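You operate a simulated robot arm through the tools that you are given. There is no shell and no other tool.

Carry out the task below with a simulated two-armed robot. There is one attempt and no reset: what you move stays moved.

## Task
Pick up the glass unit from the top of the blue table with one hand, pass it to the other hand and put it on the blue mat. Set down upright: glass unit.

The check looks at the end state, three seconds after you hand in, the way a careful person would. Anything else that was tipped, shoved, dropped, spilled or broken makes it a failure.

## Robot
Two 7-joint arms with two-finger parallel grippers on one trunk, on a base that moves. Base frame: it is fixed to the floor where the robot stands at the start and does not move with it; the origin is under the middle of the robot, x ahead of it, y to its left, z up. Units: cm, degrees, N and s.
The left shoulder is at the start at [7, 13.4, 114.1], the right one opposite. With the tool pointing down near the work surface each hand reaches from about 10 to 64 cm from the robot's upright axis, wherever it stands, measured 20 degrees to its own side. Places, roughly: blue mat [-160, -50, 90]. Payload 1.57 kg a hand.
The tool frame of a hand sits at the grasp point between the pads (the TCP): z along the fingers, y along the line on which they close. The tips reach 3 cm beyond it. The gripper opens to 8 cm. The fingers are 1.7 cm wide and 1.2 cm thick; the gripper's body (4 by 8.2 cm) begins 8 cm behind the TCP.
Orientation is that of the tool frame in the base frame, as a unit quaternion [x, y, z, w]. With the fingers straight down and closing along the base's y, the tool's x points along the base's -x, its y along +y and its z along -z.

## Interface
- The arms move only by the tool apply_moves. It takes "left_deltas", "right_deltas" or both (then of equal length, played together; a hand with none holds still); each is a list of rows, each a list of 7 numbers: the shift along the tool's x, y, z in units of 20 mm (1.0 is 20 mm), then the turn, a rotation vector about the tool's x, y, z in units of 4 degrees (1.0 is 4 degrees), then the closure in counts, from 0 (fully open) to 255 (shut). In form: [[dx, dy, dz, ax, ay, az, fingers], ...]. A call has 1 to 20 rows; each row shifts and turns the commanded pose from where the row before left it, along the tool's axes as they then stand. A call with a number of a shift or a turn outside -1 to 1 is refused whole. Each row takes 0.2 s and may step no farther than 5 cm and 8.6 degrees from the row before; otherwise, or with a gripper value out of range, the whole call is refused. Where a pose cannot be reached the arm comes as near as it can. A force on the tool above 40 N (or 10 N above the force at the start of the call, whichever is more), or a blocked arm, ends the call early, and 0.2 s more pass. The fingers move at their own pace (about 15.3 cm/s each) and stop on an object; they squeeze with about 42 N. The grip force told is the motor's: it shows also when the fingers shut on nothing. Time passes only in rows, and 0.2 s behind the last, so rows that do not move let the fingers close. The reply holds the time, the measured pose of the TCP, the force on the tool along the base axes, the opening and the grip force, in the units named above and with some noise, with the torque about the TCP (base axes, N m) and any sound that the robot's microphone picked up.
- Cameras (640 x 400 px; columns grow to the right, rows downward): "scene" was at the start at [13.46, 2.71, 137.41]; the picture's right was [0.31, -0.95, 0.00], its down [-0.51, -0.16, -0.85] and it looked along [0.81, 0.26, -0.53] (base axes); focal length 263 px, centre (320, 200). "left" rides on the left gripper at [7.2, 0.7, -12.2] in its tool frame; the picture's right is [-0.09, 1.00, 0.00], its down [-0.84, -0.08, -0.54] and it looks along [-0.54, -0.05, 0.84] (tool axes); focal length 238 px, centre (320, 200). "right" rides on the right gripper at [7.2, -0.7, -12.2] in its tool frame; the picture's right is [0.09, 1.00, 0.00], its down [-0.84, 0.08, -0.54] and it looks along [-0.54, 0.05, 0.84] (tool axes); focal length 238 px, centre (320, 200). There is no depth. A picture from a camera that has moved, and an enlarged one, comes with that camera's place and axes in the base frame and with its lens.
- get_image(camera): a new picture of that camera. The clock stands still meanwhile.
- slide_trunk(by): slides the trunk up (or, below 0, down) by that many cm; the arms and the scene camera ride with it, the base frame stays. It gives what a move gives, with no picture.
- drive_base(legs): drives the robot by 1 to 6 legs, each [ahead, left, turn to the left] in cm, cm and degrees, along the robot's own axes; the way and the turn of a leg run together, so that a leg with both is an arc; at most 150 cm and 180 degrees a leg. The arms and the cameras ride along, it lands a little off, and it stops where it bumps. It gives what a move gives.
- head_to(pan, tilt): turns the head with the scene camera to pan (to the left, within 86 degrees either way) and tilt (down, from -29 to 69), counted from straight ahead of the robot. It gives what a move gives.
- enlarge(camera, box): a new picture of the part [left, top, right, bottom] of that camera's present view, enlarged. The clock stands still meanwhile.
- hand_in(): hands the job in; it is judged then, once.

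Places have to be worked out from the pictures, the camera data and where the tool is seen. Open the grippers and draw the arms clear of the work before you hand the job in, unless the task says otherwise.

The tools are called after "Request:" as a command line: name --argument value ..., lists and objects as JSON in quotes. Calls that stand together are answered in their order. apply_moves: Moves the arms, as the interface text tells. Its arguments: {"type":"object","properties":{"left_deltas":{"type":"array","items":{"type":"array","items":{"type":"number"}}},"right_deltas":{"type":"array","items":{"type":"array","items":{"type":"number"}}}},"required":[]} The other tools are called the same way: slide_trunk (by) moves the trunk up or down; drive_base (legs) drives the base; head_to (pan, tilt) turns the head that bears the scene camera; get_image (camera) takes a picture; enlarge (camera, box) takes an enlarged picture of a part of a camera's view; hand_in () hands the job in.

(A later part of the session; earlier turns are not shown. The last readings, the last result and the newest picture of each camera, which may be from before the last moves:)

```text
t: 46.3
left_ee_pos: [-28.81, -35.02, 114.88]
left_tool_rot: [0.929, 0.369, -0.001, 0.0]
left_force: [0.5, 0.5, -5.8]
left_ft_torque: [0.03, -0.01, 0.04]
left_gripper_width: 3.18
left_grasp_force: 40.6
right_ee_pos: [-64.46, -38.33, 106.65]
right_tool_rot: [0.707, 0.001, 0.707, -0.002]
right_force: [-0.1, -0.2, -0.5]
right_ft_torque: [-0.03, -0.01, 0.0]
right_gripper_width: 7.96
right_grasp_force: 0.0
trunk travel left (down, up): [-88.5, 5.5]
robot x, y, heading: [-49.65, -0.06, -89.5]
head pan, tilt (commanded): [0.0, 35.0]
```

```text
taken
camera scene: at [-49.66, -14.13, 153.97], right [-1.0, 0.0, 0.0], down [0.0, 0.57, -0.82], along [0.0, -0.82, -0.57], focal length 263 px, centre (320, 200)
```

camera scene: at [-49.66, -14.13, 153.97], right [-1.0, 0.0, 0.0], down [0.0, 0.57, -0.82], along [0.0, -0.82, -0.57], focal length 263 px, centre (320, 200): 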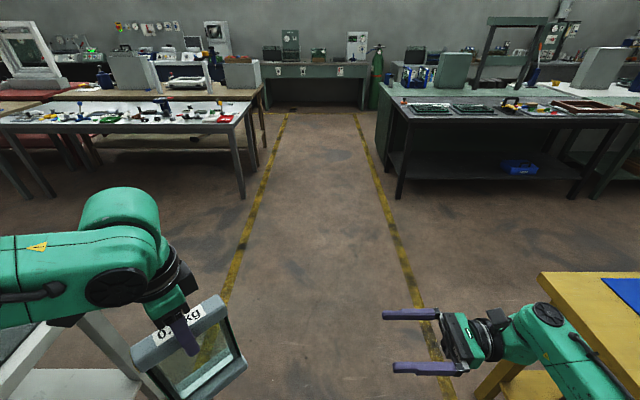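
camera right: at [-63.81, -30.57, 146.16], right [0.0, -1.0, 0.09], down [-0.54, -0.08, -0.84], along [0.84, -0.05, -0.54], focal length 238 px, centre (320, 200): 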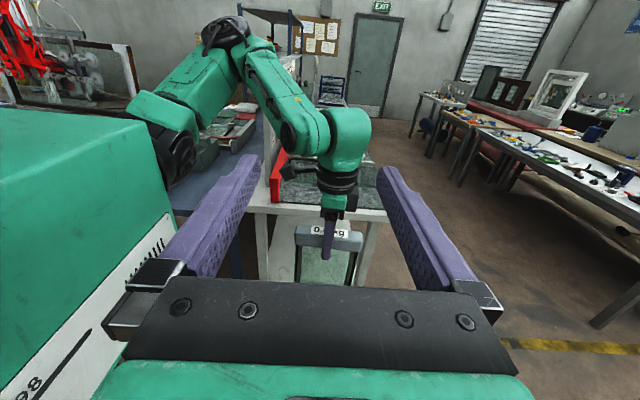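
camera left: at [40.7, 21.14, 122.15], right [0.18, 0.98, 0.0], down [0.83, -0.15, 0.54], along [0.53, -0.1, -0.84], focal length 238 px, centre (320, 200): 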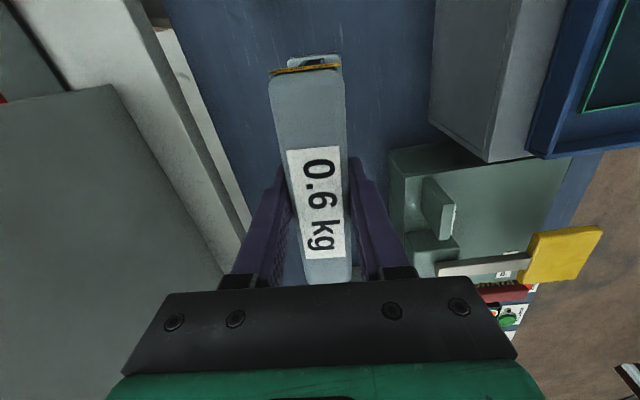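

Both arms follow well. I complete the turn and bring the unit toward the middle in front of the robot, aligned with the right hand's line (y ≈ −38.4).

Request:
apply_moves --left_deltas '[[0, 0, 0, 0, 0, 0.984, 255], [0, 0, 0, 0, 0, 0.984, 255], [0, 0, 0, 0, 0, 0.984, 255], [0, 0, 0, 0, 0, 0.984, 255], [0, 0, 0, 0, 0, 0.984, 255], [0, 0, 0, 0, 0, 0.984, 255], [0, 0, 0, 0, 0, 0.984, 255], [0, 0, 0, 0, 0, 0.984, 255], [0, 0, 0, 0, 0, 0.984, 255], [0, 0, 0, 0, 0, 0.984, 255], [0, 0, 0, 0, 0, 0.984, 255], [-0.6, 0.2, 0, 0, 0, 0, 255], [-1, 0.25, 0, 0, 0, 0, 255], [-1, 0.25, 0, 0, 0, 0, 255], [-1, 0.25, 0, 0, 0, 0, 255], [-1, 0.25, 0, 0, 0, 0, 255], [-1, 0.25, 0, 0, 0, 0, 255], [-1, 0.25, 0, 0, 0, 0, 255], [0, 0, 0, 0, 0, 0, 255]]'

Request:
get_image --camera "scene"

Request:
get_image --camera "right"

Request:
get_image --camera "left"

```text
t: 50.3
left_ee_pos: [-42.02, -38.59, 114.93]
left_tool_rot: [1.0, 0.001, -0.001, 0.001]
left_force: [0.8, 0.5, -5.2]
left_ft_torque: [-0.05, -0.02, 0.03]
left_gripper_width: 3.17
left_grasp_force: 40.2
right_ee_pos: [-64.49, -38.31, 106.73]
right_tool_rot: [0.707, 0.0, 0.707, -0.002]
right_force: [0.6, 0.5, -0.3]
right_ft_torque: [0.0, 0.04, -0.02]
right_gripper_width: 8.01
right_grasp_force: 0.1
trunk travel left (down, up): [-88.5, 5.5]
robot x, y, heading: [-49.42, -0.13, -89.7]
head pan, tilt (commanded): [0.0, 35.0]
```

```text
taken
camera scene: at [-49.64, -14.11, 153.97], right [-1.0, 0.0, 0.0], down [0.0, 0.57, -0.82], along [0.0, -0.82, -0.57], focal length 263 px, centre (320, 200)
```

scene: 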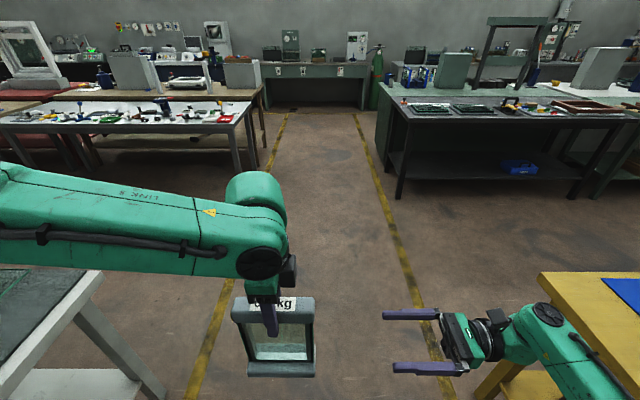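

```text
taken
camera right: at [-76.77, -37.56, 113.85], right [0.0, -1.0, 0.09], down [-0.54, -0.08, -0.84], along [0.84, -0.05, -0.54], focal length 238 px, centre (320, 200)
```

right: 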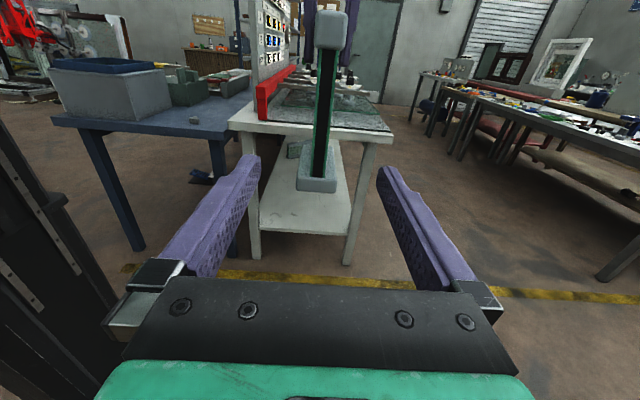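

```text
taken
camera left: at [-34.81, -39.03, 127.13], right [-0.09, -1.0, 0.0], down [-0.84, 0.08, 0.54], along [-0.54, 0.05, -0.84], focal length 238 px, centre (320, 200)
```

left: 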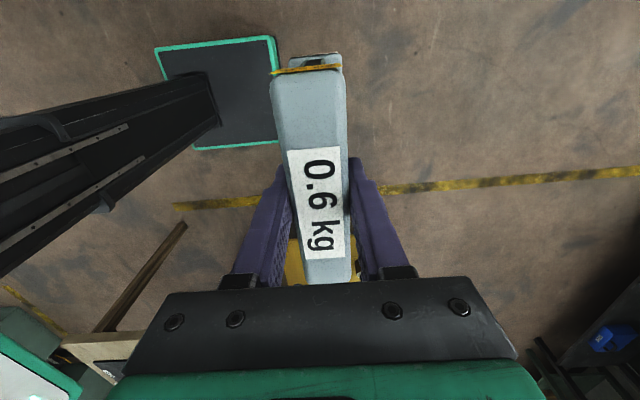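

The unit hangs end-on in front of the right hand. I zoom in to measure the glass thickness and check the height and sideways alignment.

Request:
enlarge --camera "right" --box '[240, 0, 400, 220]'

Request:
enlarge --camera "scene" --box '[200, 260, 500, 400]'

```text
1.82 times, centred on (320, 110) of right
camera zoom: at [-76.77, -37.56, 113.85], right [0.0, -1.0, 0.09], down [-0.54, -0.08, -0.84], along [0.84, -0.05, -0.54], focal length 433 px, centre (320, 364)
```

zoom: 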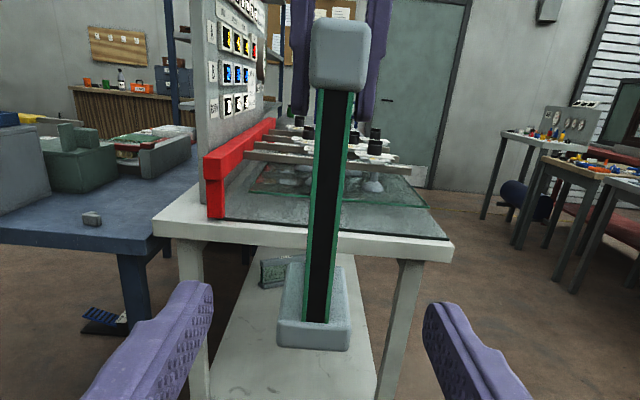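

```text
2.13 times, centred on (350, 330) of scene
camera zoom: at [-49.64, -14.11, 153.97], right [-1.0, 0.0, 0.0], down [0.0, 0.57, -0.82], along [0.0, -0.82, -0.57], focal length 561 px, centre (256, -77)
```

zoom: 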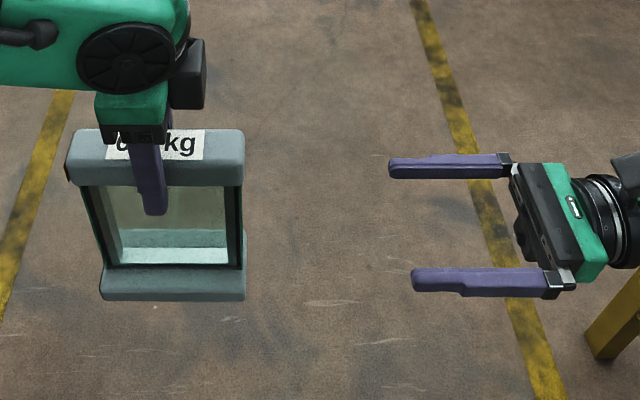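

The glass is about 2 cm thick, centred ~2.5 mm ahead of the right hand's line, and its mid-height is ~3 mm above it. I correct that and slide the right hand in halfway, then recheck.

Request:
apply_moves --right_deltas '[[0.15, 0.12, 0.5, 0, 0, 0, 0], [0, 0, 1, 0, 0, 0, 0], [0, 0, 1, 0, 0, 0, 0], [0, 0, 1, 0, 0, 0, 0], [0, 0, 1, 0, 0, 0, 0], [0, 0, 1, 0, 0, 0, 0]]'

Request:
get_image --camera "right"

Request:
enlarge --camera "scene" --box '[200, 240, 500, 400]'

```text
t: 51.7
left_ee_pos: [-41.89, -38.49, 114.98]
left_tool_rot: [1.0, 0.0, -0.001, 0.0]
left_force: [0.9, -0.3, -5.2]
left_ft_torque: [-0.01, 0.0, -0.02]
left_gripper_width: 3.16
left_grasp_force: 40.9
right_ee_pos: [-53.38, -38.42, 107.1]
right_tool_rot: [0.707, 0.001, 0.707, -0.002]
right_force: [0.3, -0.1, 0.2]
right_ft_torque: [0.0, 0.0, -0.01]
right_gripper_width: 8.01
right_grasp_force: 0.0
trunk travel left (down, up): [-88.5, 5.5]
robot x, y, heading: [-49.98, -0.39, -89.5]
head pan, tilt (commanded): [0.0, 35.0]
```

```text
taken
camera right: at [-65.75, -37.72, 114.18], right [0.0, -1.0, 0.09], down [-0.54, -0.08, -0.84], along [0.84, -0.05, -0.54], focal length 238 px, centre (320, 200)
```

right: 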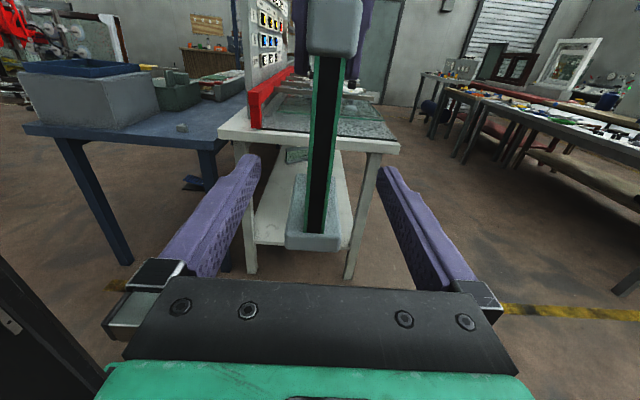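

```text
2.13 times, centred on (350, 320) of scene
camera zoom: at [-49.61, -14.11, 153.97], right [-1.0, 0.0, 0.0], down [0.0, 0.57, -0.82], along [0.0, -0.82, -0.57], focal length 561 px, centre (256, -56)
```

zoom: 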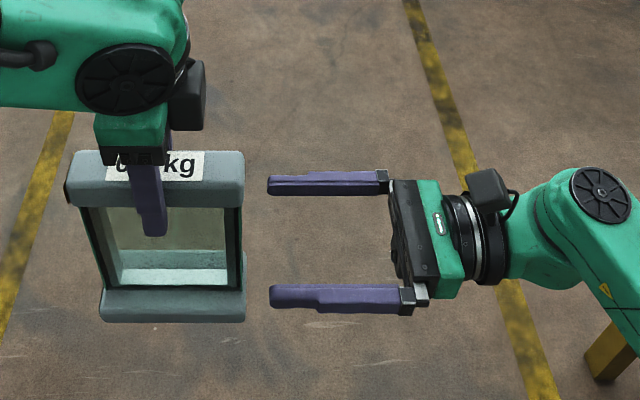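

The fingers straddle the glass symmetrically. I slide in the remaining 11.4 cm so the right grasp point sits at the unit's middle.

Request:
apply_moves --right_deltas '[[0, 0, 0.95, 0, 0, 0, 0], [0, 0, 0.95, 0, 0, 0, 0], [0, 0, 0.95, 0, 0, 0, 0], [0, 0, 0.95, 0, 0, 0, 0], [0, 0, 0.95, 0, 0, 0, 0], [0, 0, 0.85, 0, 0, 0, 0], [0, 0, 0, 0, 0, 0, 0]]'

Request:
get_image --camera "right"

Request:
enlarge --camera "scene" --box '[180, 220, 480, 400]'

```text
t: 53.3
left_ee_pos: [-42.03, -38.52, 114.93]
left_tool_rot: [1.0, 0.0, -0.001, 0.001]
left_force: [0.6, -0.3, -6.4]
left_ft_torque: [0.01, 0.0, 0.0]
left_gripper_width: 3.17
left_grasp_force: 40.6
right_ee_pos: [-42.25, -38.36, 106.9]
right_tool_rot: [0.707, 0.001, 0.707, -0.003]
right_force: [0.0, 0.2, 0.0]
right_ft_torque: [-0.01, -0.01, -0.03]
right_gripper_width: 7.98
right_grasp_force: 0.0
trunk travel left (down, up): [-88.5, 5.5]
robot x, y, heading: [-49.79, -0.22, -89.5]
head pan, tilt (commanded): [0.0, 35.0]
```

```text
taken
camera right: at [-54.6, -37.72, 114.11], right [0.0, -1.0, 0.09], down [-0.54, -0.08, -0.84], along [0.84, -0.05, -0.54], focal length 238 px, centre (320, 200)
```

right: 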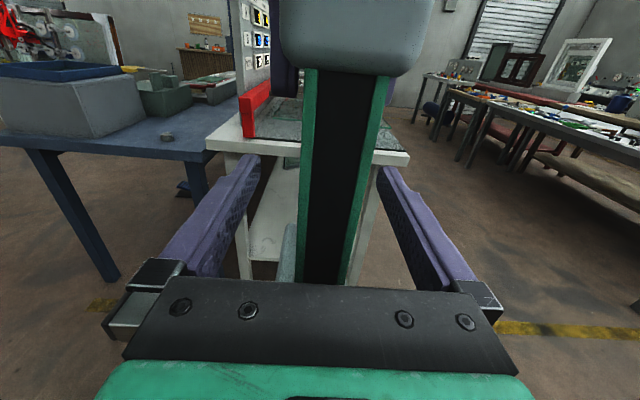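

```text
2.13 times, centred on (330, 310) of scene
camera zoom: at [-49.72, -14.12, 153.97], right [-1.0, 0.0, 0.0], down [0.0, 0.57, -0.82], along [0.0, -0.82, -0.57], focal length 561 px, centre (299, -35)
```

zoom: 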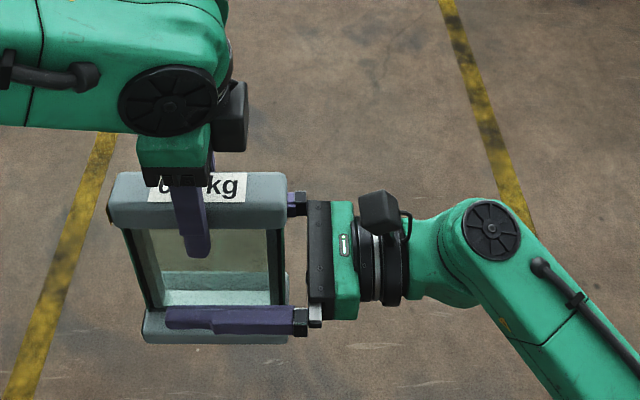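

Glass is centred between the right fingers to within about a millimetre. I close the right gripper while the left keeps holding.

Request:
apply_moves --right_deltas '[[0, 0, 0, 0, 0, 0, 120], [0, 0, 0, 0, 0, 0, 160], [0, 0, 0, 0, 0, 0, 200], [0, 0, 0, 0, 0, 0, 255], [0, 0, 0, 0, 0, 0, 255], [0, 0, 0, 0, 0, 0, 255]]'

Request:
get_image --camera "right"

Request:
enlarge --camera "scene" --box '[180, 220, 480, 400]'

```text
t: 54.7
left_ee_pos: [-42.1, -38.4, 114.9]
left_tool_rot: [1.0, 0.001, -0.001, 0.001]
left_force: [-3.2, 4.3, -5.2]
left_ft_torque: [0.42, 0.04, 0.59]
left_gripper_width: 3.19
left_grasp_force: 40.1
right_ee_pos: [-42.24, -38.47, 106.88]
right_tool_rot: [0.707, 0.0, 0.707, -0.001]
right_force: [3.5, -3.4, -0.6]
right_ft_torque: [-0.19, 0.15, -0.6]
right_gripper_width: 2.0
right_grasp_force: 34.0
trunk travel left (down, up): [-88.5, 5.5]
robot x, y, heading: [-49.81, 0.04, -89.9]
head pan, tilt (commanded): [0.0, 35.0]
```

```text
taken
camera right: at [-54.61, -37.74, 114.11], right [0.0, -1.0, 0.09], down [-0.54, -0.08, -0.84], along [0.84, -0.05, -0.54], focal length 238 px, centre (320, 200)
```

right: 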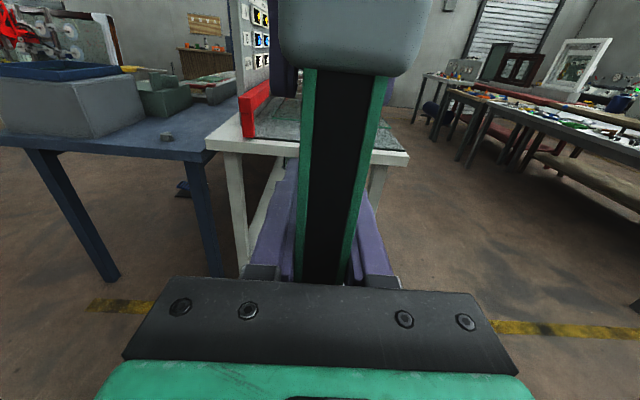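

```text
2.13 times, centred on (330, 310) of scene
camera zoom: at [-49.69, -14.12, 153.97], right [-1.0, 0.0, 0.0], down [0.0, 0.57, -0.82], along [0.0, -0.82, -0.57], focal length 561 px, centre (299, -35)
```

zoom: 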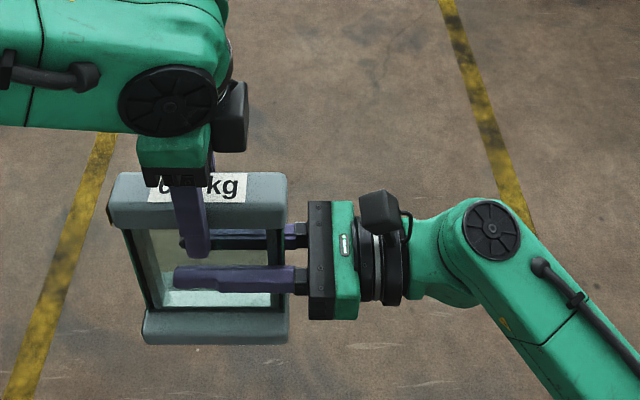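

Both hands hold it now (right 2.0 cm on the glass, 34 N). I open the left fingers and lift the left hand straight up off the rail.

Request:
apply_moves --left_deltas '[[0, 0, 0, 0, 0, 0, 140], [0, 0, 0, 0, 0, 0, 80], [0, 0, 0, 0, 0, 0, 0], [0, 0, 0, 0, 0, 0, 0]]' --right_deltas '[[0, 0, 0, 0, 0, 0, 255], [0, 0, 0, 0, 0, 0, 255], [0, 0, 0, 0, 0, 0, 255], [0, 0, 0, 0, 0, 0, 255]]'

Request:
get_image --camera "left"

Request:
enlarge --camera "scene" --box '[180, 220, 480, 400]'

```text
t: 55.7
left_ee_pos: [-42.09, -38.68, 114.89]
left_tool_rot: [1.0, 0.0, -0.001, 0.001]
left_force: [0.0, -0.5, -0.5]
left_ft_torque: [-0.01, 0.01, 0.01]
left_gripper_width: 8.01
left_grasp_force: 0.1
right_ee_pos: [-42.37, -38.48, 106.89]
right_tool_rot: [0.707, 0.001, 0.707, -0.002]
right_force: [-0.1, 0.4, -0.1]
right_ft_torque: [-0.02, 0.01, 0.01]
right_gripper_width: 2.02
right_grasp_force: 33.3
trunk travel left (down, up): [-88.5, 5.5]
robot x, y, heading: [-49.82, 0.05, -89.5]
head pan, tilt (commanded): [0.0, 35.0]
```

```text
taken
camera left: at [-34.83, -39.04, 127.15], right [-0.09, -1.0, 0.0], down [-0.84, 0.08, 0.54], along [-0.54, 0.05, -0.84], focal length 238 px, centre (320, 200)
```

left: 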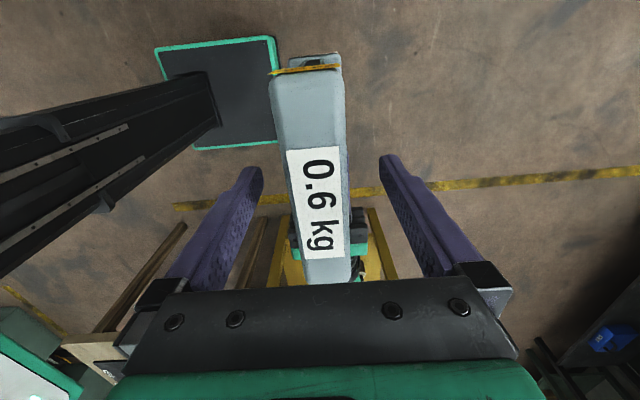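

```text
2.13 times, centred on (330, 310) of scene
camera zoom: at [-49.69, -14.12, 153.97], right [-1.0, 0.0, 0.0], down [0.0, 0.57, -0.82], along [0.0, -0.82, -0.57], focal length 561 px, centre (299, -35)
```

zoom: 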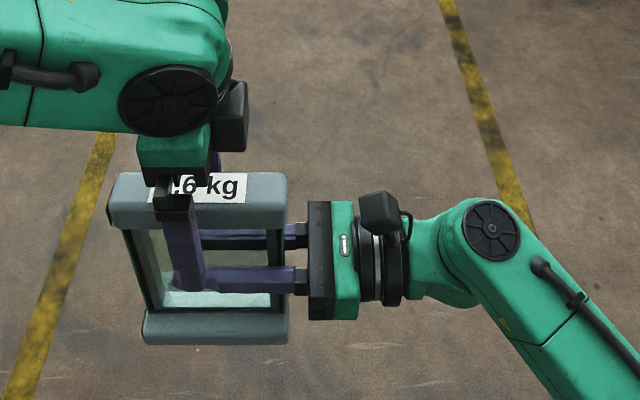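

The left hand is free, yet the right reads no load, which is odd; I wait a few rows and read again before doing anything else.

Request:
apply_moves --right_deltas '[[0, 0, 0, 0, 0, 0, 255], [0, 0, 0, 0, 0, 0, 255], [0, 0, 0, 0, 0, 0, 255]]'

Request:
get_image --camera "right"

```text
t: 56.5
left_ee_pos: [-41.95, -38.47, 114.98]
left_tool_rot: [1.0, 0.001, -0.001, 0.001]
left_force: [0.2, 1.0, 0.6]
left_ft_torque: [0.01, -0.03, -0.02]
left_gripper_width: 7.97
left_grasp_force: 0.0
right_ee_pos: [-42.24, -38.34, 106.91]
right_tool_rot: [0.707, 0.0, 0.707, -0.002]
right_force: [0.8, -0.5, 0.6]
right_ft_torque: [0.0, 0.01, 0.01]
right_gripper_width: 2.03
right_grasp_force: 33.7
trunk travel left (down, up): [-88.5, 5.5]
robot x, y, heading: [-49.38, -0.17, -89.6]
head pan, tilt (commanded): [0.0, 35.0]
```

```text
taken
camera right: at [-54.6, -37.73, 114.1], right [0.0, -1.0, 0.09], down [-0.54, -0.08, -0.84], along [0.84, -0.05, -0.54], focal length 238 px, centre (320, 200)
```

right: 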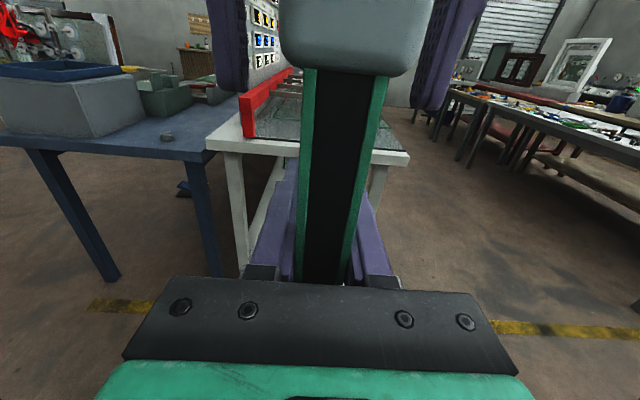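

The unit stays steady in the right hand with no slip visible, so I carry on carefully: left hand straight up off the rail.

Request:
apply_moves --left_deltas '[[0, 0, -0.5, 0, 0, 0, 0], [0, 0, -1, 0, 0, 0, 0], [0, 0, -1, 0, 0, 0, 0], [0, 0, -1, 0, 0, 0, 0], [0, 0, 0, 0, 0, 0, 0]]' --right_deltas '[[0, 0, 0, 0, 0, 0, 255], [0, 0, 0, 0, 0, 0, 255], [0, 0, 0, 0, 0, 0, 255], [0, 0, 0, 0, 0, 0, 255], [0, 0, 0, 0, 0, 0, 255]]'

Request:
get_image --camera "left"

Request:
get_image --camera "scene"

```text
t: 57.7
left_ee_pos: [-41.98, -38.51, 121.93]
left_tool_rot: [1.0, 0.001, -0.001, 0.0]
left_force: [0.3, -0.4, -0.6]
left_ft_torque: [0.05, 0.02, 0.0]
left_gripper_width: 8.0
left_grasp_force: 0.1
right_ee_pos: [-42.38, -38.53, 106.98]
right_tool_rot: [0.707, 0.0, 0.707, -0.002]
right_force: [0.3, 0.3, 0.2]
right_ft_torque: [-0.02, -0.01, -0.03]
right_gripper_width: 1.99
right_grasp_force: 33.4
trunk travel left (down, up): [-88.5, 5.5]
robot x, y, heading: [-49.1, -0.21, -89.9]
head pan, tilt (commanded): [0.0, 35.0]
```

```text
taken
camera left: at [-34.74, -39.03, 134.15], right [-0.09, -1.0, 0.0], down [-0.84, 0.08, 0.54], along [-0.54, 0.05, -0.84], focal length 238 px, centre (320, 200)
```

left: 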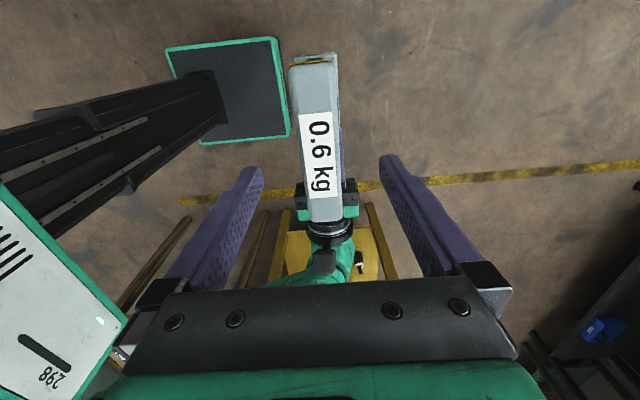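

```text
taken
camera scene: at [-49.69, -14.13, 153.97], right [-1.0, 0.0, 0.0], down [0.0, 0.57, -0.82], along [0.0, -0.82, -0.57], focal length 263 px, centre (320, 200)
```

scene: 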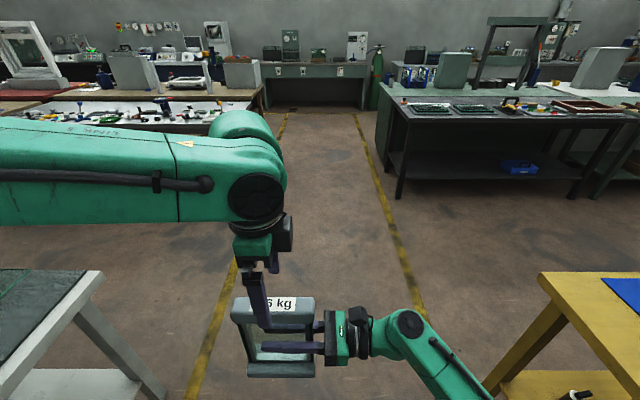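

The handover is complete; the right hand alone holds the unit level. I now draw the empty left hand out to the robot's left and back, well away from the unit.

Request:
apply_moves --left_deltas '[[1, 0, 0, 0, 0, 0, 0], [1, 0, 0, 0, 0, 0, 0], [1, 0, 0, 0, 0, 0, 0], [1, -0.4, 0, 0, 0, 0, 0], [1, -0.9, 0, 0, 0, 0, 0], [1, -0.9, 0, 0, 0, 0, 0], [1, -0.9, 0, 0, 0, 0, 0], [1, -0.9, 0, 0, 0, 0, 0], [0.5, -0.9, 0, 0, 0, 0, 0], [0, -0.9, 0, 0, 0, 0, 0], [0, -0.9, 0, 0, 0, 0, 0]]'

Request:
get_image --camera "scene"

Request:
get_image --camera "right"

```text
t: 60.1
left_ee_pos: [-24.2, -27.5, 123.74]
left_tool_rot: [1.0, 0.001, -0.003, 0.0]
left_force: [1.0, 0.5, 0.2]
left_ft_torque: [0.01, 0.03, -0.02]
left_gripper_width: 7.99
left_grasp_force: 0.1
left hand out of reach, approached as far as the arm can: row 9, 10, 11
right_ee_pos: [-42.04, -38.44, 106.82]
right_tool_rot: [0.708, 0.001, 0.706, -0.003]
right_force: [0.6, 0.6, 0.4]
right_ft_torque: [-0.01, 0.03, 0.02]
right_gripper_width: 1.98
right_grasp_force: 33.9
trunk travel left (down, up): [-88.5, 5.5]
robot x, y, heading: [-50.02, -0.04, -89.6]
head pan, tilt (commanded): [0.0, 35.0]
```

```text
taken
camera scene: at [-49.34, -14.14, 153.96], right [-1.0, 0.0, 0.0], down [0.0, 0.57, -0.82], along [0.0, -0.82, -0.57], focal length 263 px, centre (320, 200)
```

scene: 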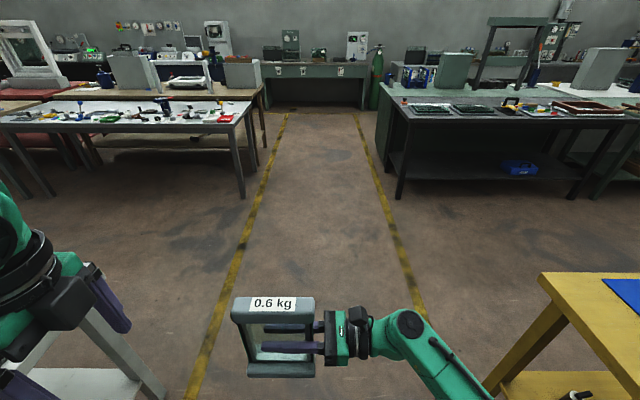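

```text
taken
camera right: at [-54.33, -37.74, 114.1], right [0.0, -1.0, 0.09], down [-0.54, -0.08, -0.84], along [0.84, -0.05, -0.54], focal length 238 px, centre (320, 200)
```

right: 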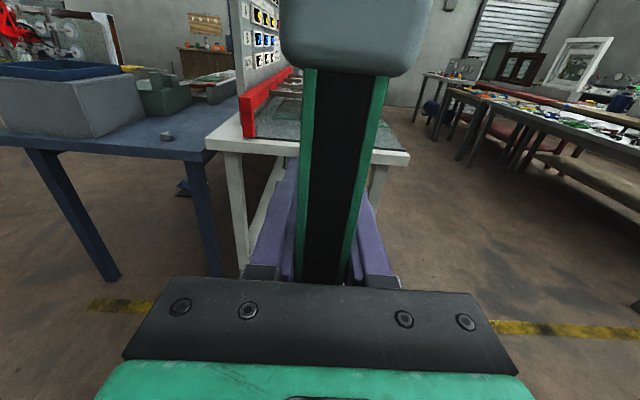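

Unit secure in the right hand. Before driving I look at how the right forearm and elbow lie, to judge clearance to the yellow table.

Request:
head_to --pan -60 --tilt 45

Request:
get_image --camera "scene"

Request:
head_to --pan 60 --tilt 40

Request:
get_image --camera "scene"

```text
t: 61.4
left_ee_pos: [-24.48, -27.45, 123.82]
left_tool_rot: [1.0, 0.0, -0.002, 0.0]
left_force: [0.0, -0.2, -0.2]
left_ft_torque: [-0.01, -0.03, -0.01]
left_gripper_width: 7.98
left_grasp_force: 0.0
right_ee_pos: [-42.17, -38.45, 106.92]
right_tool_rot: [0.707, 0.001, 0.707, -0.001]
right_force: [-0.1, -0.7, 0.0]
right_ft_torque: [0.0, 0.0, -0.02]
right_gripper_width: 2.0
right_grasp_force: 33.8
trunk travel left (down, up): [-88.5, 5.5]
robot x, y, heading: [-50.0, -0.3, -89.9]
head pan, tilt (commanded): [-60.0, 45.0]
```

```text
taken
camera scene: at [-56.72, -9.41, 152.49], right [-0.5, 0.86, 0.0], down [0.61, 0.36, -0.71], along [-0.61, -0.36, -0.71], focal length 263 px, centre (320, 200)
```

scene: 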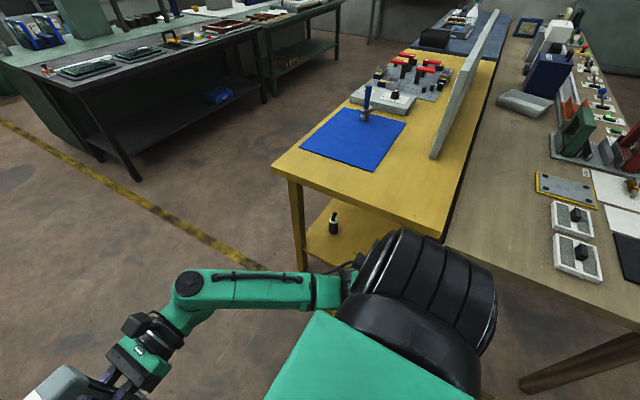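

```text
t: 63.4
left_ee_pos: [-24.53, -27.44, 123.88]
left_tool_rot: [1.0, 0.001, 0.0, 0.0]
left_force: [-0.5, 0.0, -0.4]
left_ft_torque: [-0.02, 0.0, 0.02]
left_gripper_width: 7.99
left_grasp_force: 0.1
right_ee_pos: [-42.29, -38.51, 107.0]
right_tool_rot: [0.707, 0.002, 0.707, -0.002]
right_force: [-0.1, -0.6, 0.0]
right_ft_torque: [0.0, 0.0, 0.01]
right_gripper_width: 1.98
right_grasp_force: 33.3
trunk travel left (down, up): [-88.5, 5.5]
robot x, y, heading: [-49.53, 0.02, -89.4]
head pan, tilt (commanded): [60.0, 40.0]
```

```text
taken
camera scene: at [-42.35, -9.53, 153.21], right [-0.5, -0.87, 0.0], down [-0.56, 0.32, -0.77], along [0.66, -0.38, -0.64], focal length 263 px, centre (320, 200)
```

scene: 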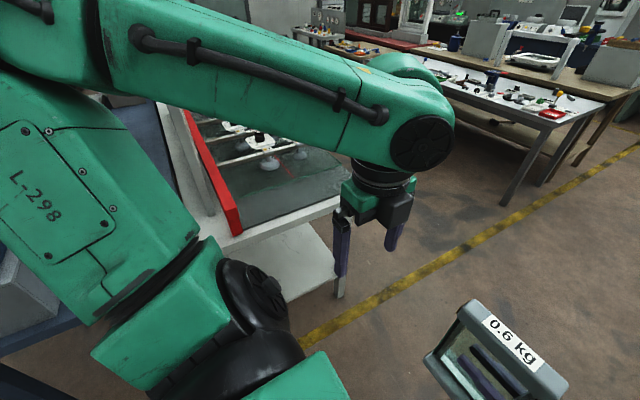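

Forearm slopes down from a high elbow, so it will clear the table edge. From this view the mat spans x −178…−134.5, y −64…−31 and the standing tool is at about [-170.5, -50.5]. I drive ahead down the free aisle and turn right to face −x.

Request:
drive_base --legs '[[75, 0, 0], [70, 0, 0], [0, 0, -90]]'

Request:
head_to --pan 0 --tilt 30

Request:
get_image --camera "scene"

Request:
get_image --camera "right"

```text
t: 74.7
left_ee_pos: [-72.89, -171.42, 123.86]
left_tool_rot: [0.724, -0.69, -0.001, -0.001]
left_force: [-0.7, -0.4, 0.3]
left_ft_torque: [-0.01, -0.03, 0.03]
left_gripper_width: 8.0
left_grasp_force: 0.1
right_ee_pos: [-84.78, -154.27, 107.01]
right_tool_rot: [0.513, -0.487, 0.513, 0.487]
right_force: [0.3, 0.5, -0.1]
right_ft_torque: [0.01, 0.0, 0.01]
right_gripper_width: 2.01
right_grasp_force: 33.8
trunk travel left (down, up): [-88.5, 5.5]
robot x, y, heading: [-46.94, -145.31, -176.9]
head pan, tilt (commanded): [60.0, 40.0]
```

```text
t: 76.0
left_ee_pos: [-72.92, -171.38, 123.78]
left_tool_rot: [0.724, -0.69, 0.0, -0.001]
left_force: [0.6, 0.1, 0.5]
left_ft_torque: [-0.01, 0.03, 0.01]
left_gripper_width: 7.99
left_grasp_force: 0.1
right_ee_pos: [-84.8, -154.28, 107.0]
right_tool_rot: [0.513, -0.487, 0.514, 0.486]
right_force: [-0.4, -0.6, 0.9]
right_ft_torque: [0.0, -0.04, 0.04]
right_gripper_width: 1.99
right_grasp_force: 33.5
trunk travel left (down, up): [-88.5, 5.5]
robot x, y, heading: [-46.61, -144.98, -176.9]
head pan, tilt (commanded): [0.0, 30.0]
```

```text
taken
camera scene: at [-61.05, -145.81, 154.75], right [-0.05, 1.0, 0.0], down [0.5, 0.03, -0.87], along [-0.86, -0.05, -0.5], focal length 263 px, centre (320, 200)
```

scene: 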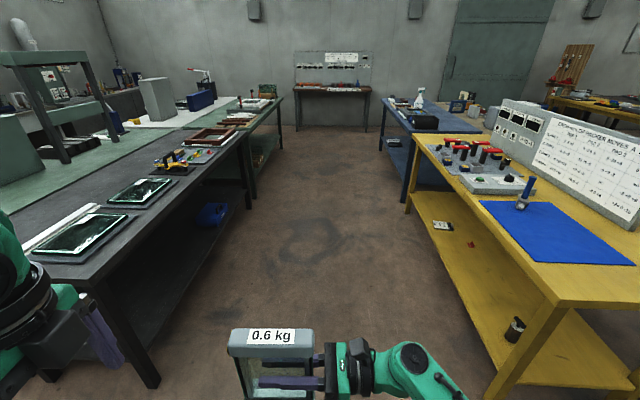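

```text
taken
camera right: at [-84.82, -141.91, 114.09], right [-0.99, -0.05, 0.09], down [-0.1, 0.54, -0.84], along [-0.01, -0.84, -0.54], focal length 238 px, centre (320, 200)
```

right: 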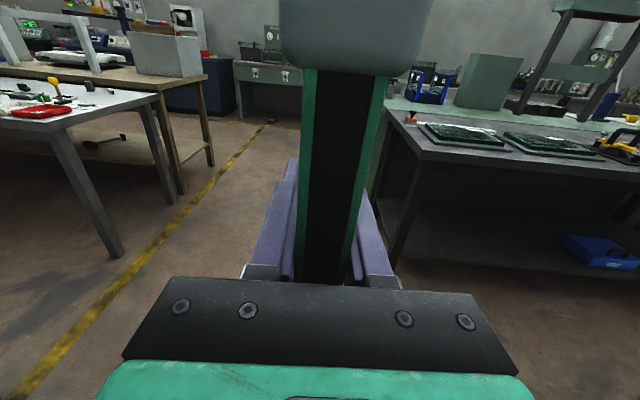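

Heading came out at −176.9°, so I correct by 3°, drive 103 cm along the aisle to x ≈ −150, and turn right to face the mat.

Request:
drive_base --legs '[[0, 0, -3.1], [103, 0, 0], [0, 0, -90]]'

Request:
head_to --pan 0 --tilt 35

Request:
get_image --camera "scene"

Request:
get_image --camera "right"

```text
t: 85.5
left_ee_pos: [-174.6, -116.48, 123.86]
left_tool_rot: [0.008, 1.0, 0.0, 0.001]
left_force: [0.1, 0.2, 0.2]
left_ft_torque: [0.01, 0.0, 0.01]
left_gripper_width: 8.0
left_grasp_force: 0.0
right_ee_pos: [-156.54, -105.88, 106.95]
right_tool_rot: [0.005, 0.707, 0.004, -0.707]
right_force: [-0.2, -0.4, -0.6]
right_ft_torque: [-0.01, -0.01, 0.0]
right_gripper_width: 1.98
right_grasp_force: 33.5
trunk travel left (down, up): [-88.5, 5.5]
robot x, y, heading: [-149.98, -144.18, 89.4]
head pan, tilt (commanded): [0.0, 30.0]
```

```text
t: 86.2
left_ee_pos: [-174.55, -116.61, 123.94]
left_tool_rot: [0.008, 1.0, 0.0, 0.001]
left_force: [0.2, 0.0, -0.6]
left_ft_torque: [0.02, 0.01, 0.03]
left_gripper_width: 8.0
left_grasp_force: 0.1
right_ee_pos: [-156.58, -105.88, 106.97]
right_tool_rot: [0.005, 0.707, 0.005, -0.707]
right_force: [0.8, 0.2, -0.6]
right_ft_torque: [0.01, -0.04, -0.01]
right_gripper_width: 1.99
right_grasp_force: 33.2
trunk travel left (down, up): [-88.5, 5.5]
robot x, y, heading: [-150.0, -144.25, 89.2]
head pan, tilt (commanded): [0.0, 35.0]
```

```text
taken
camera scene: at [-149.83, -130.41, 153.97], right [1.0, -0.01, 0.0], down [-0.01, -0.57, -0.82], along [0.01, 0.82, -0.57], focal length 263 px, centre (320, 200)
```

scene: 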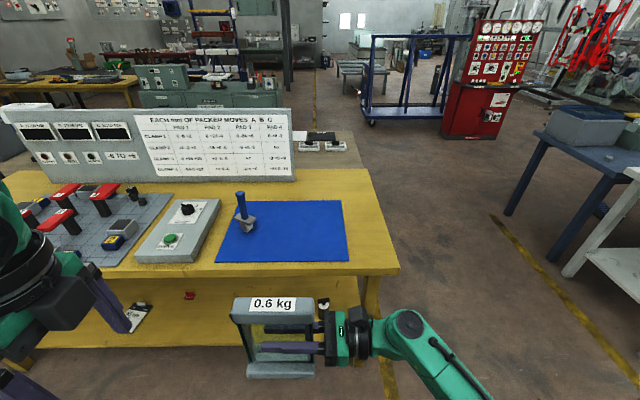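

```text
taken
camera right: at [-144.59, -106.57, 114.08], right [0.01, 1.0, 0.09], down [0.54, 0.07, -0.84], along [-0.84, 0.06, -0.54], focal length 238 px, centre (320, 200)
```

right: 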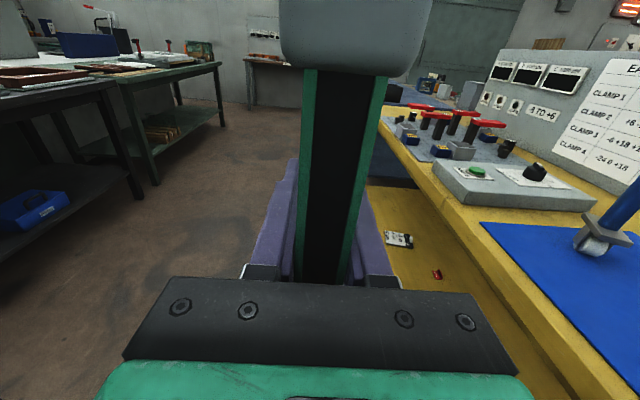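

I see the mat straight ahead with the blue-handled tool on its left part. I enlarge to check its outline and measure the free area.

Request:
enlarge --camera "scene" --box '[120, 170, 420, 350]'

```text
2.13 times, centred on (270, 260) of scene
camera zoom: at [-149.83, -130.41, 153.97], right [1.0, -0.01, 0.0], down [-0.01, -0.57, -0.82], along [0.01, 0.82, -0.57], focal length 561 px, centre (427, 72)
```

zoom: 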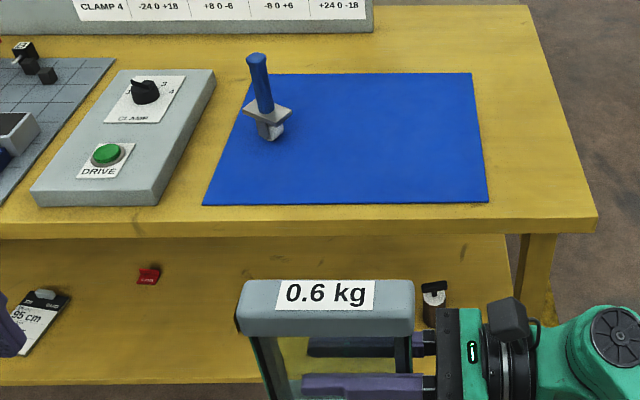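

Combining this view with the earlier one, the table/mat surface comes out nearer z ≈ 85, mat x −186…−139, y −68…−32, tool at about [-178, -52], table edge at y ≈ −72. I drive ahead 43 cm so the unit (bottom ≈ z 97) hovers over the mat's near part, well right of the standing tool.

Request:
drive_base --legs '[[30, 0, 0.7], [13, 0, 0]]'

Request:
head_to --pan 0 --tilt 50

Request:
get_image --camera "scene"

Request:
get_image --camera "right"

Request:
get_image --camera "left"

```text
t: 89.1
left_ee_pos: [-174.86, -74.16, 123.85]
left_tool_rot: [0.0, 1.0, 0.001, 0.001]
left_force: [-0.1, -0.8, -0.8]
left_ft_torque: [0.0, 0.01, 0.03]
left_gripper_width: 8.0
left_grasp_force: 0.1
right_ee_pos: [-157.17, -63.21, 107.01]
right_tool_rot: [-0.002, 0.707, -0.002, -0.707]
right_force: [0.0, 0.0, -6.9]
right_ft_torque: [0.0, 0.02, -0.01]
right_gripper_width: 2.0
right_grasp_force: 33.5
trunk travel left (down, up): [-88.5, 5.5]
robot x, y, heading: [-149.94, -101.09, 90.2]
head pan, tilt (commanded): [0.0, 35.0]
```

```text
t: 89.9
left_ee_pos: [-174.95, -73.87, 123.78]
left_tool_rot: [0.0, 1.0, 0.0, 0.001]
left_force: [-0.4, 0.4, -0.7]
left_ft_torque: [-0.02, 0.03, 0.01]
left_gripper_width: 7.96
left_grasp_force: 0.1
right_ee_pos: [-157.14, -62.88, 106.88]
right_tool_rot: [0.0, 0.707, -0.002, -0.707]
right_force: [0.5, 0.4, -6.0]
right_ft_torque: [-0.01, 0.0, 0.03]
right_gripper_width: 1.99
right_grasp_force: 33.3
trunk travel left (down, up): [-88.5, 5.5]
robot x, y, heading: [-149.69, -101.23, 90.3]
head pan, tilt (commanded): [0.0, 50.0]
```

```text
taken
camera scene: at [-149.91, -88.36, 151.79], right [1.0, 0.0, 0.0], down [0.0, -0.77, -0.64], along [0.0, 0.64, -0.77], focal length 263 px, centre (320, 200)
```

scene: 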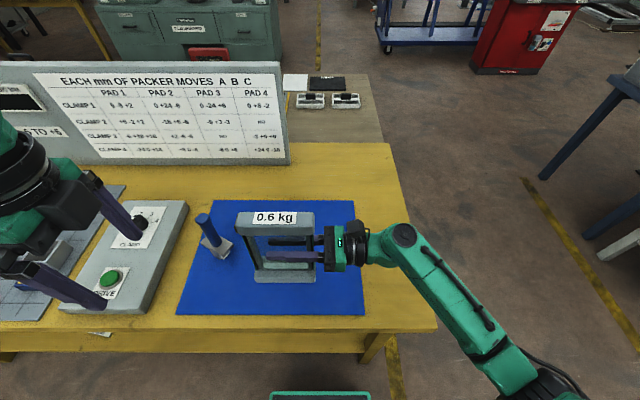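

```text
taken
camera right: at [-145.06, -63.37, 114.04], right [0.0, 1.0, 0.09], down [0.54, 0.08, -0.84], along [-0.84, 0.05, -0.54], focal length 238 px, centre (320, 200)
```

right: 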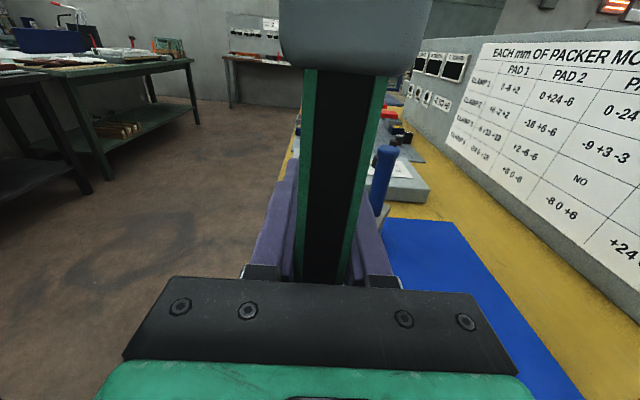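

```text
taken
camera left: at [-182.13, -73.06, 136.02], right [0.09, 1.0, 0.0], down [0.84, -0.08, 0.54], along [0.54, -0.05, -0.84], focal length 238 px, centre (320, 200)
```

left: 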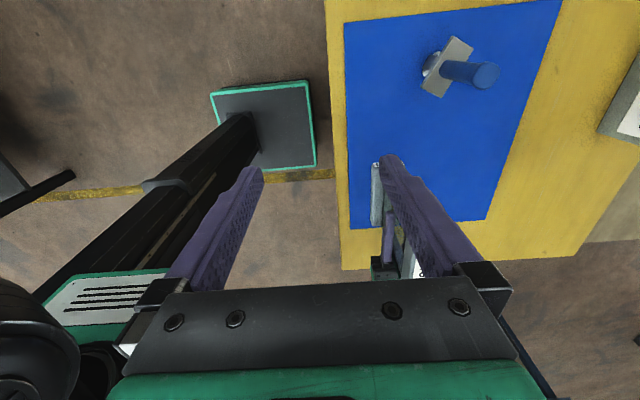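

The right hand now properly reads the 6 N weight. The mat surface checks out at z ≈ 85, the tool's base at about [-177.5, -52.5]. I move the unit forward 10 cm and 3 cm to the right, to about [-154, -53], still 12 cm above the mat.

Request:
apply_moves --right_deltas '[[0, 0.5, -0.15, 0, 0, 0, 255], [0, 0.9, -0.3, 0, 0, 0, 255], [0, 0.9, -0.3, 0, 0, 0, 255], [0, 0.9, -0.3, 0, 0, 0, 255], [0, 0.9, -0.3, 0, 0, 0, 255], [0, 0.7, -0.2, 0, 0, 0, 255], [0, 0, 0, 0, 0, 0, 255]]'

Request:
get_image --camera "scene"

```text
t: 91.5
left_ee_pos: [-174.81, -73.91, 123.83]
left_tool_rot: [0.0, 1.0, 0.001, 0.001]
left_force: [-0.8, -0.3, 0.6]
left_ft_torque: [0.03, 0.01, 0.01]
left_gripper_width: 8.02
left_grasp_force: 0.0
right_ee_pos: [-153.95, -53.39, 106.81]
right_tool_rot: [-0.002, 0.707, -0.003, -0.707]
right_force: [-0.7, -1.0, -5.6]
right_ft_torque: [-0.02, -0.01, -0.02]
right_gripper_width: 1.99
right_grasp_force: 33.3
trunk travel left (down, up): [-88.5, 5.5]
robot x, y, heading: [-149.94, -100.91, 90.4]
head pan, tilt (commanded): [0.0, 50.0]
```

```text
taken
camera scene: at [-149.91, -88.49, 151.8], right [1.0, 0.0, 0.0], down [0.0, -0.77, -0.64], along [0.0, 0.64, -0.77], focal length 263 px, centre (320, 200)
```

scene: 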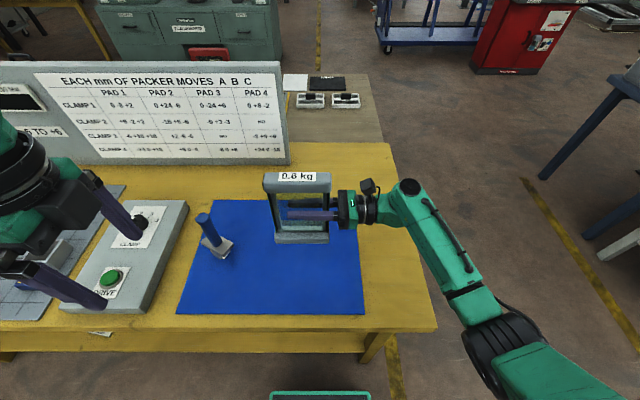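

Clear all round. I lower the trunk 8 cm (unit bottom to about z 89), leaving about 4 cm to go.

Request:
slide_trunk --by -8

Request:
get_image --camera "scene"

Request:
enlarge --camera "scene" --box '[160, 140, 460, 340]'

Request:
get_image --camera "left"

```text
t: 92.7
left_ee_pos: [-174.99, -73.87, 115.76]
left_tool_rot: [0.0, 1.0, 0.0, 0.001]
left_force: [-0.4, -0.2, 0.0]
left_ft_torque: [0.01, -0.01, 0.03]
left_gripper_width: 8.01
left_grasp_force: 0.1
right_ee_pos: [-154.06, -53.28, 98.65]
right_tool_rot: [0.0, 0.707, -0.002, -0.707]
right_force: [-1.3, 0.2, -6.4]
right_ft_torque: [-0.01, -0.04, -0.02]
right_gripper_width: 2.0
right_grasp_force: 33.8
trunk travel left (down, up): [-80.5, 13.5]
robot x, y, heading: [-149.65, -101.45, 90.2]
head pan, tilt (commanded): [0.0, 50.0]
```

```text
taken
camera scene: at [-149.9, -88.46, 143.8], right [1.0, 0.0, 0.0], down [0.0, -0.77, -0.64], along [0.0, 0.64, -0.77], focal length 263 px, centre (320, 200)
```

scene: 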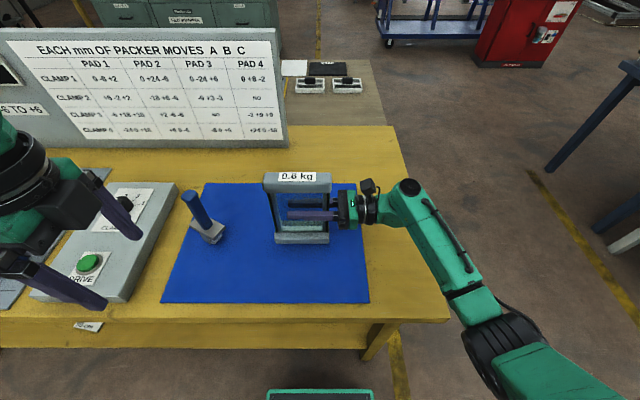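

```text
2.00 times, centred on (310, 240) of scene
camera zoom: at [-149.9, -88.46, 143.8], right [1.0, 0.0, 0.0], down [0.0, -0.77, -0.64], along [0.0, 0.64, -0.77], focal length 526 px, centre (340, 120)
```

zoom: 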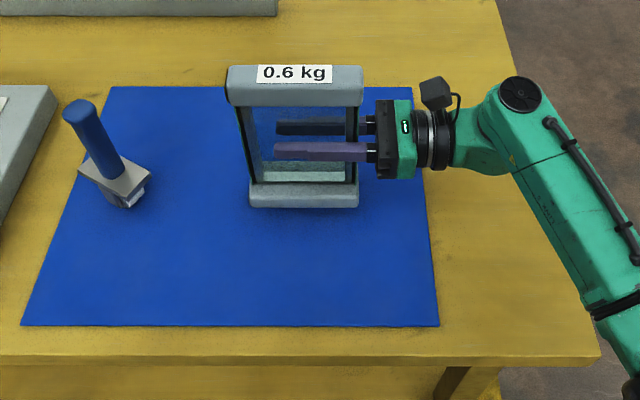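

```text
taken
camera left: at [-182.12, -73.15, 128.04], right [0.09, 1.0, 0.0], down [0.84, -0.08, 0.54], along [0.54, -0.05, -0.84], focal length 238 px, centre (320, 200)
```

left: 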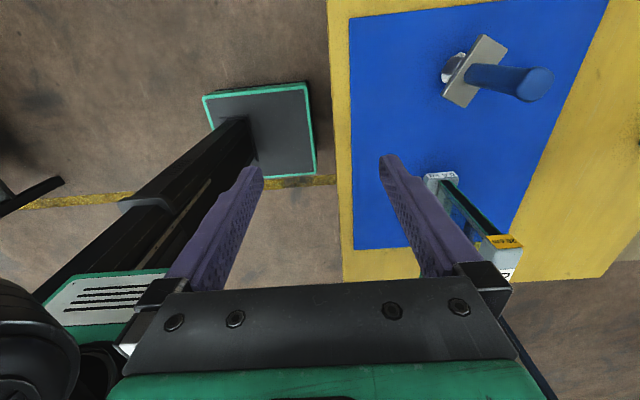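

The unit is upright over the free part of the mat with about 2–4 cm to go. I lower in small steps with the arm while watching the vertical force.

Request:
apply_moves --right_deltas '[[-0.2, 0, 0, 0, 0, 0, 255], [-0.2, 0, 0, 0, 0, 0, 255], [-0.1, 0, 0, 0, 0, 0, 255], [0, 0, 0, 0, 0, 0, 255]]'

Request:
enlarge --camera "scene" --box '[240, 140, 400, 280]'

Request:
enlarge --camera "left" --box '[380, 140, 560, 300]'

```text
t: 93.7
left_ee_pos: [-174.93, -73.93, 115.89]
left_tool_rot: [0.0, 1.0, 0.0, 0.001]
left_force: [-0.6, -0.1, 0.5]
left_ft_torque: [0.03, 0.01, 0.01]
left_gripper_width: 8.0
left_grasp_force: 0.0
right_ee_pos: [-153.99, -53.37, 97.73]
right_tool_rot: [0.0, 0.707, -0.001, -0.707]
right_force: [-0.1, 0.1, -6.2]
right_ft_torque: [-0.03, -0.05, -0.04]
right_gripper_width: 1.97
right_grasp_force: 33.8
trunk travel left (down, up): [-80.5, 13.5]
robot x, y, heading: [-149.65, -101.03, 90.0]
head pan, tilt (commanded): [0.0, 50.0]
```

```text
2.86 times, centred on (320, 210) of scene
camera zoom: at [-149.91, -88.44, 143.79], right [1.0, 0.0, 0.0], down [0.0, -0.77, -0.64], along [0.0, 0.64, -0.77], focal length 751 px, centre (320, 171)
```

zoom: 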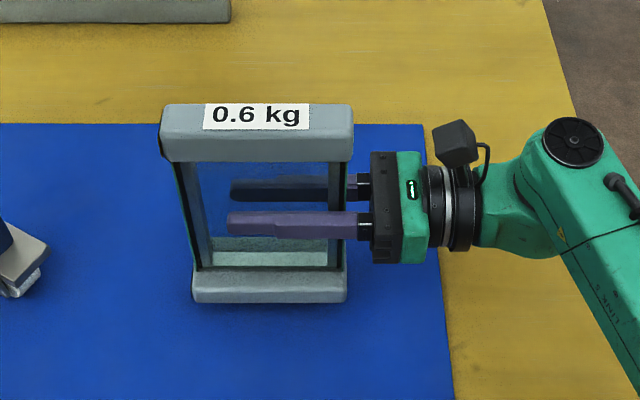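

```text
2.50 times, centred on (470, 220) of left
camera zoom: at [-182.12, -73.13, 128.04], right [0.09, 1.0, 0.0], down [0.84, -0.08, 0.54], along [0.54, -0.05, -0.84], focal length 596 px, centre (-55, 150)
```

zoom: 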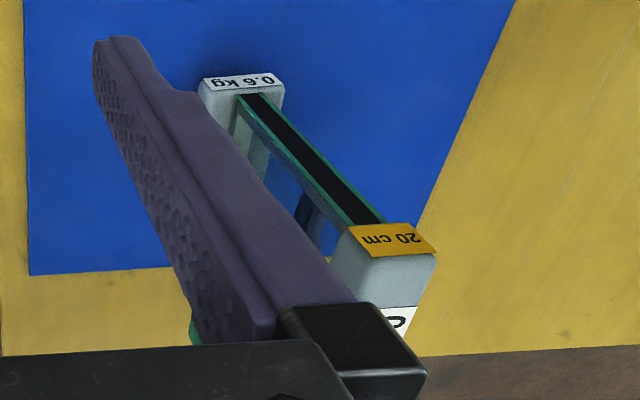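

Still hanging free (−6.2 N). I lower a further 1 cm in fine steps.

Request:
apply_moves --right_deltas '[[-0.1, 0, 0, 0, 0, 0, 255], [-0.1, 0, 0, 0, 0, 0, 255], [-0.1, 0, 0, 0, 0, 0, 255], [-0.1, 0, 0, 0, 0, 0, 255], [-0.1, 0, 0, 0, 0, 0, 255], [0, 0, 0, 0, 0, 0, 255]]'

Request:
enlarge --camera "scene" --box '[240, 140, 400, 280]'

```text
t: 95.1
left_ee_pos: [-174.96, -73.8, 115.85]
left_tool_rot: [0.0, 1.0, 0.0, 0.001]
left_force: [-0.1, 1.4, 0.4]
left_ft_torque: [-0.02, 0.0, -0.05]
left_gripper_width: 8.03
left_grasp_force: 0.1
right_ee_pos: [-153.96, -53.27, 96.77]
right_tool_rot: [-0.001, 0.707, -0.002, -0.707]
right_force: [0.5, -0.2, -5.4]
right_ft_torque: [-0.02, -0.02, -0.02]
right_gripper_width: 2.0
right_grasp_force: 33.3
trunk travel left (down, up): [-80.5, 13.5]
robot x, y, heading: [-149.92, -101.47, 90.4]
head pan, tilt (commanded): [0.0, 50.0]
```

```text
2.86 times, centred on (320, 210) of scene
camera zoom: at [-149.9, -88.45, 143.79], right [1.0, 0.0, 0.0], down [0.0, -0.77, -0.64], along [0.0, 0.64, -0.77], focal length 751 px, centre (320, 171)
```

zoom: 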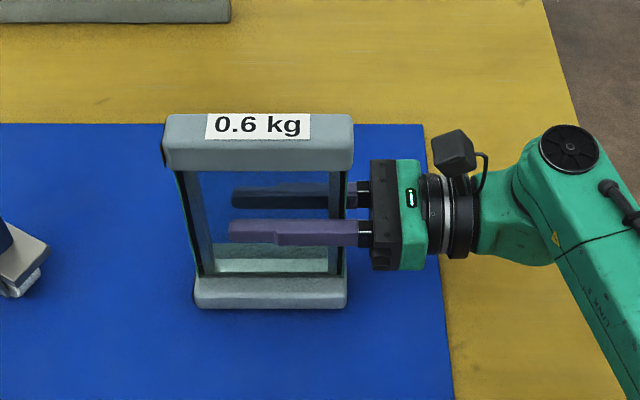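

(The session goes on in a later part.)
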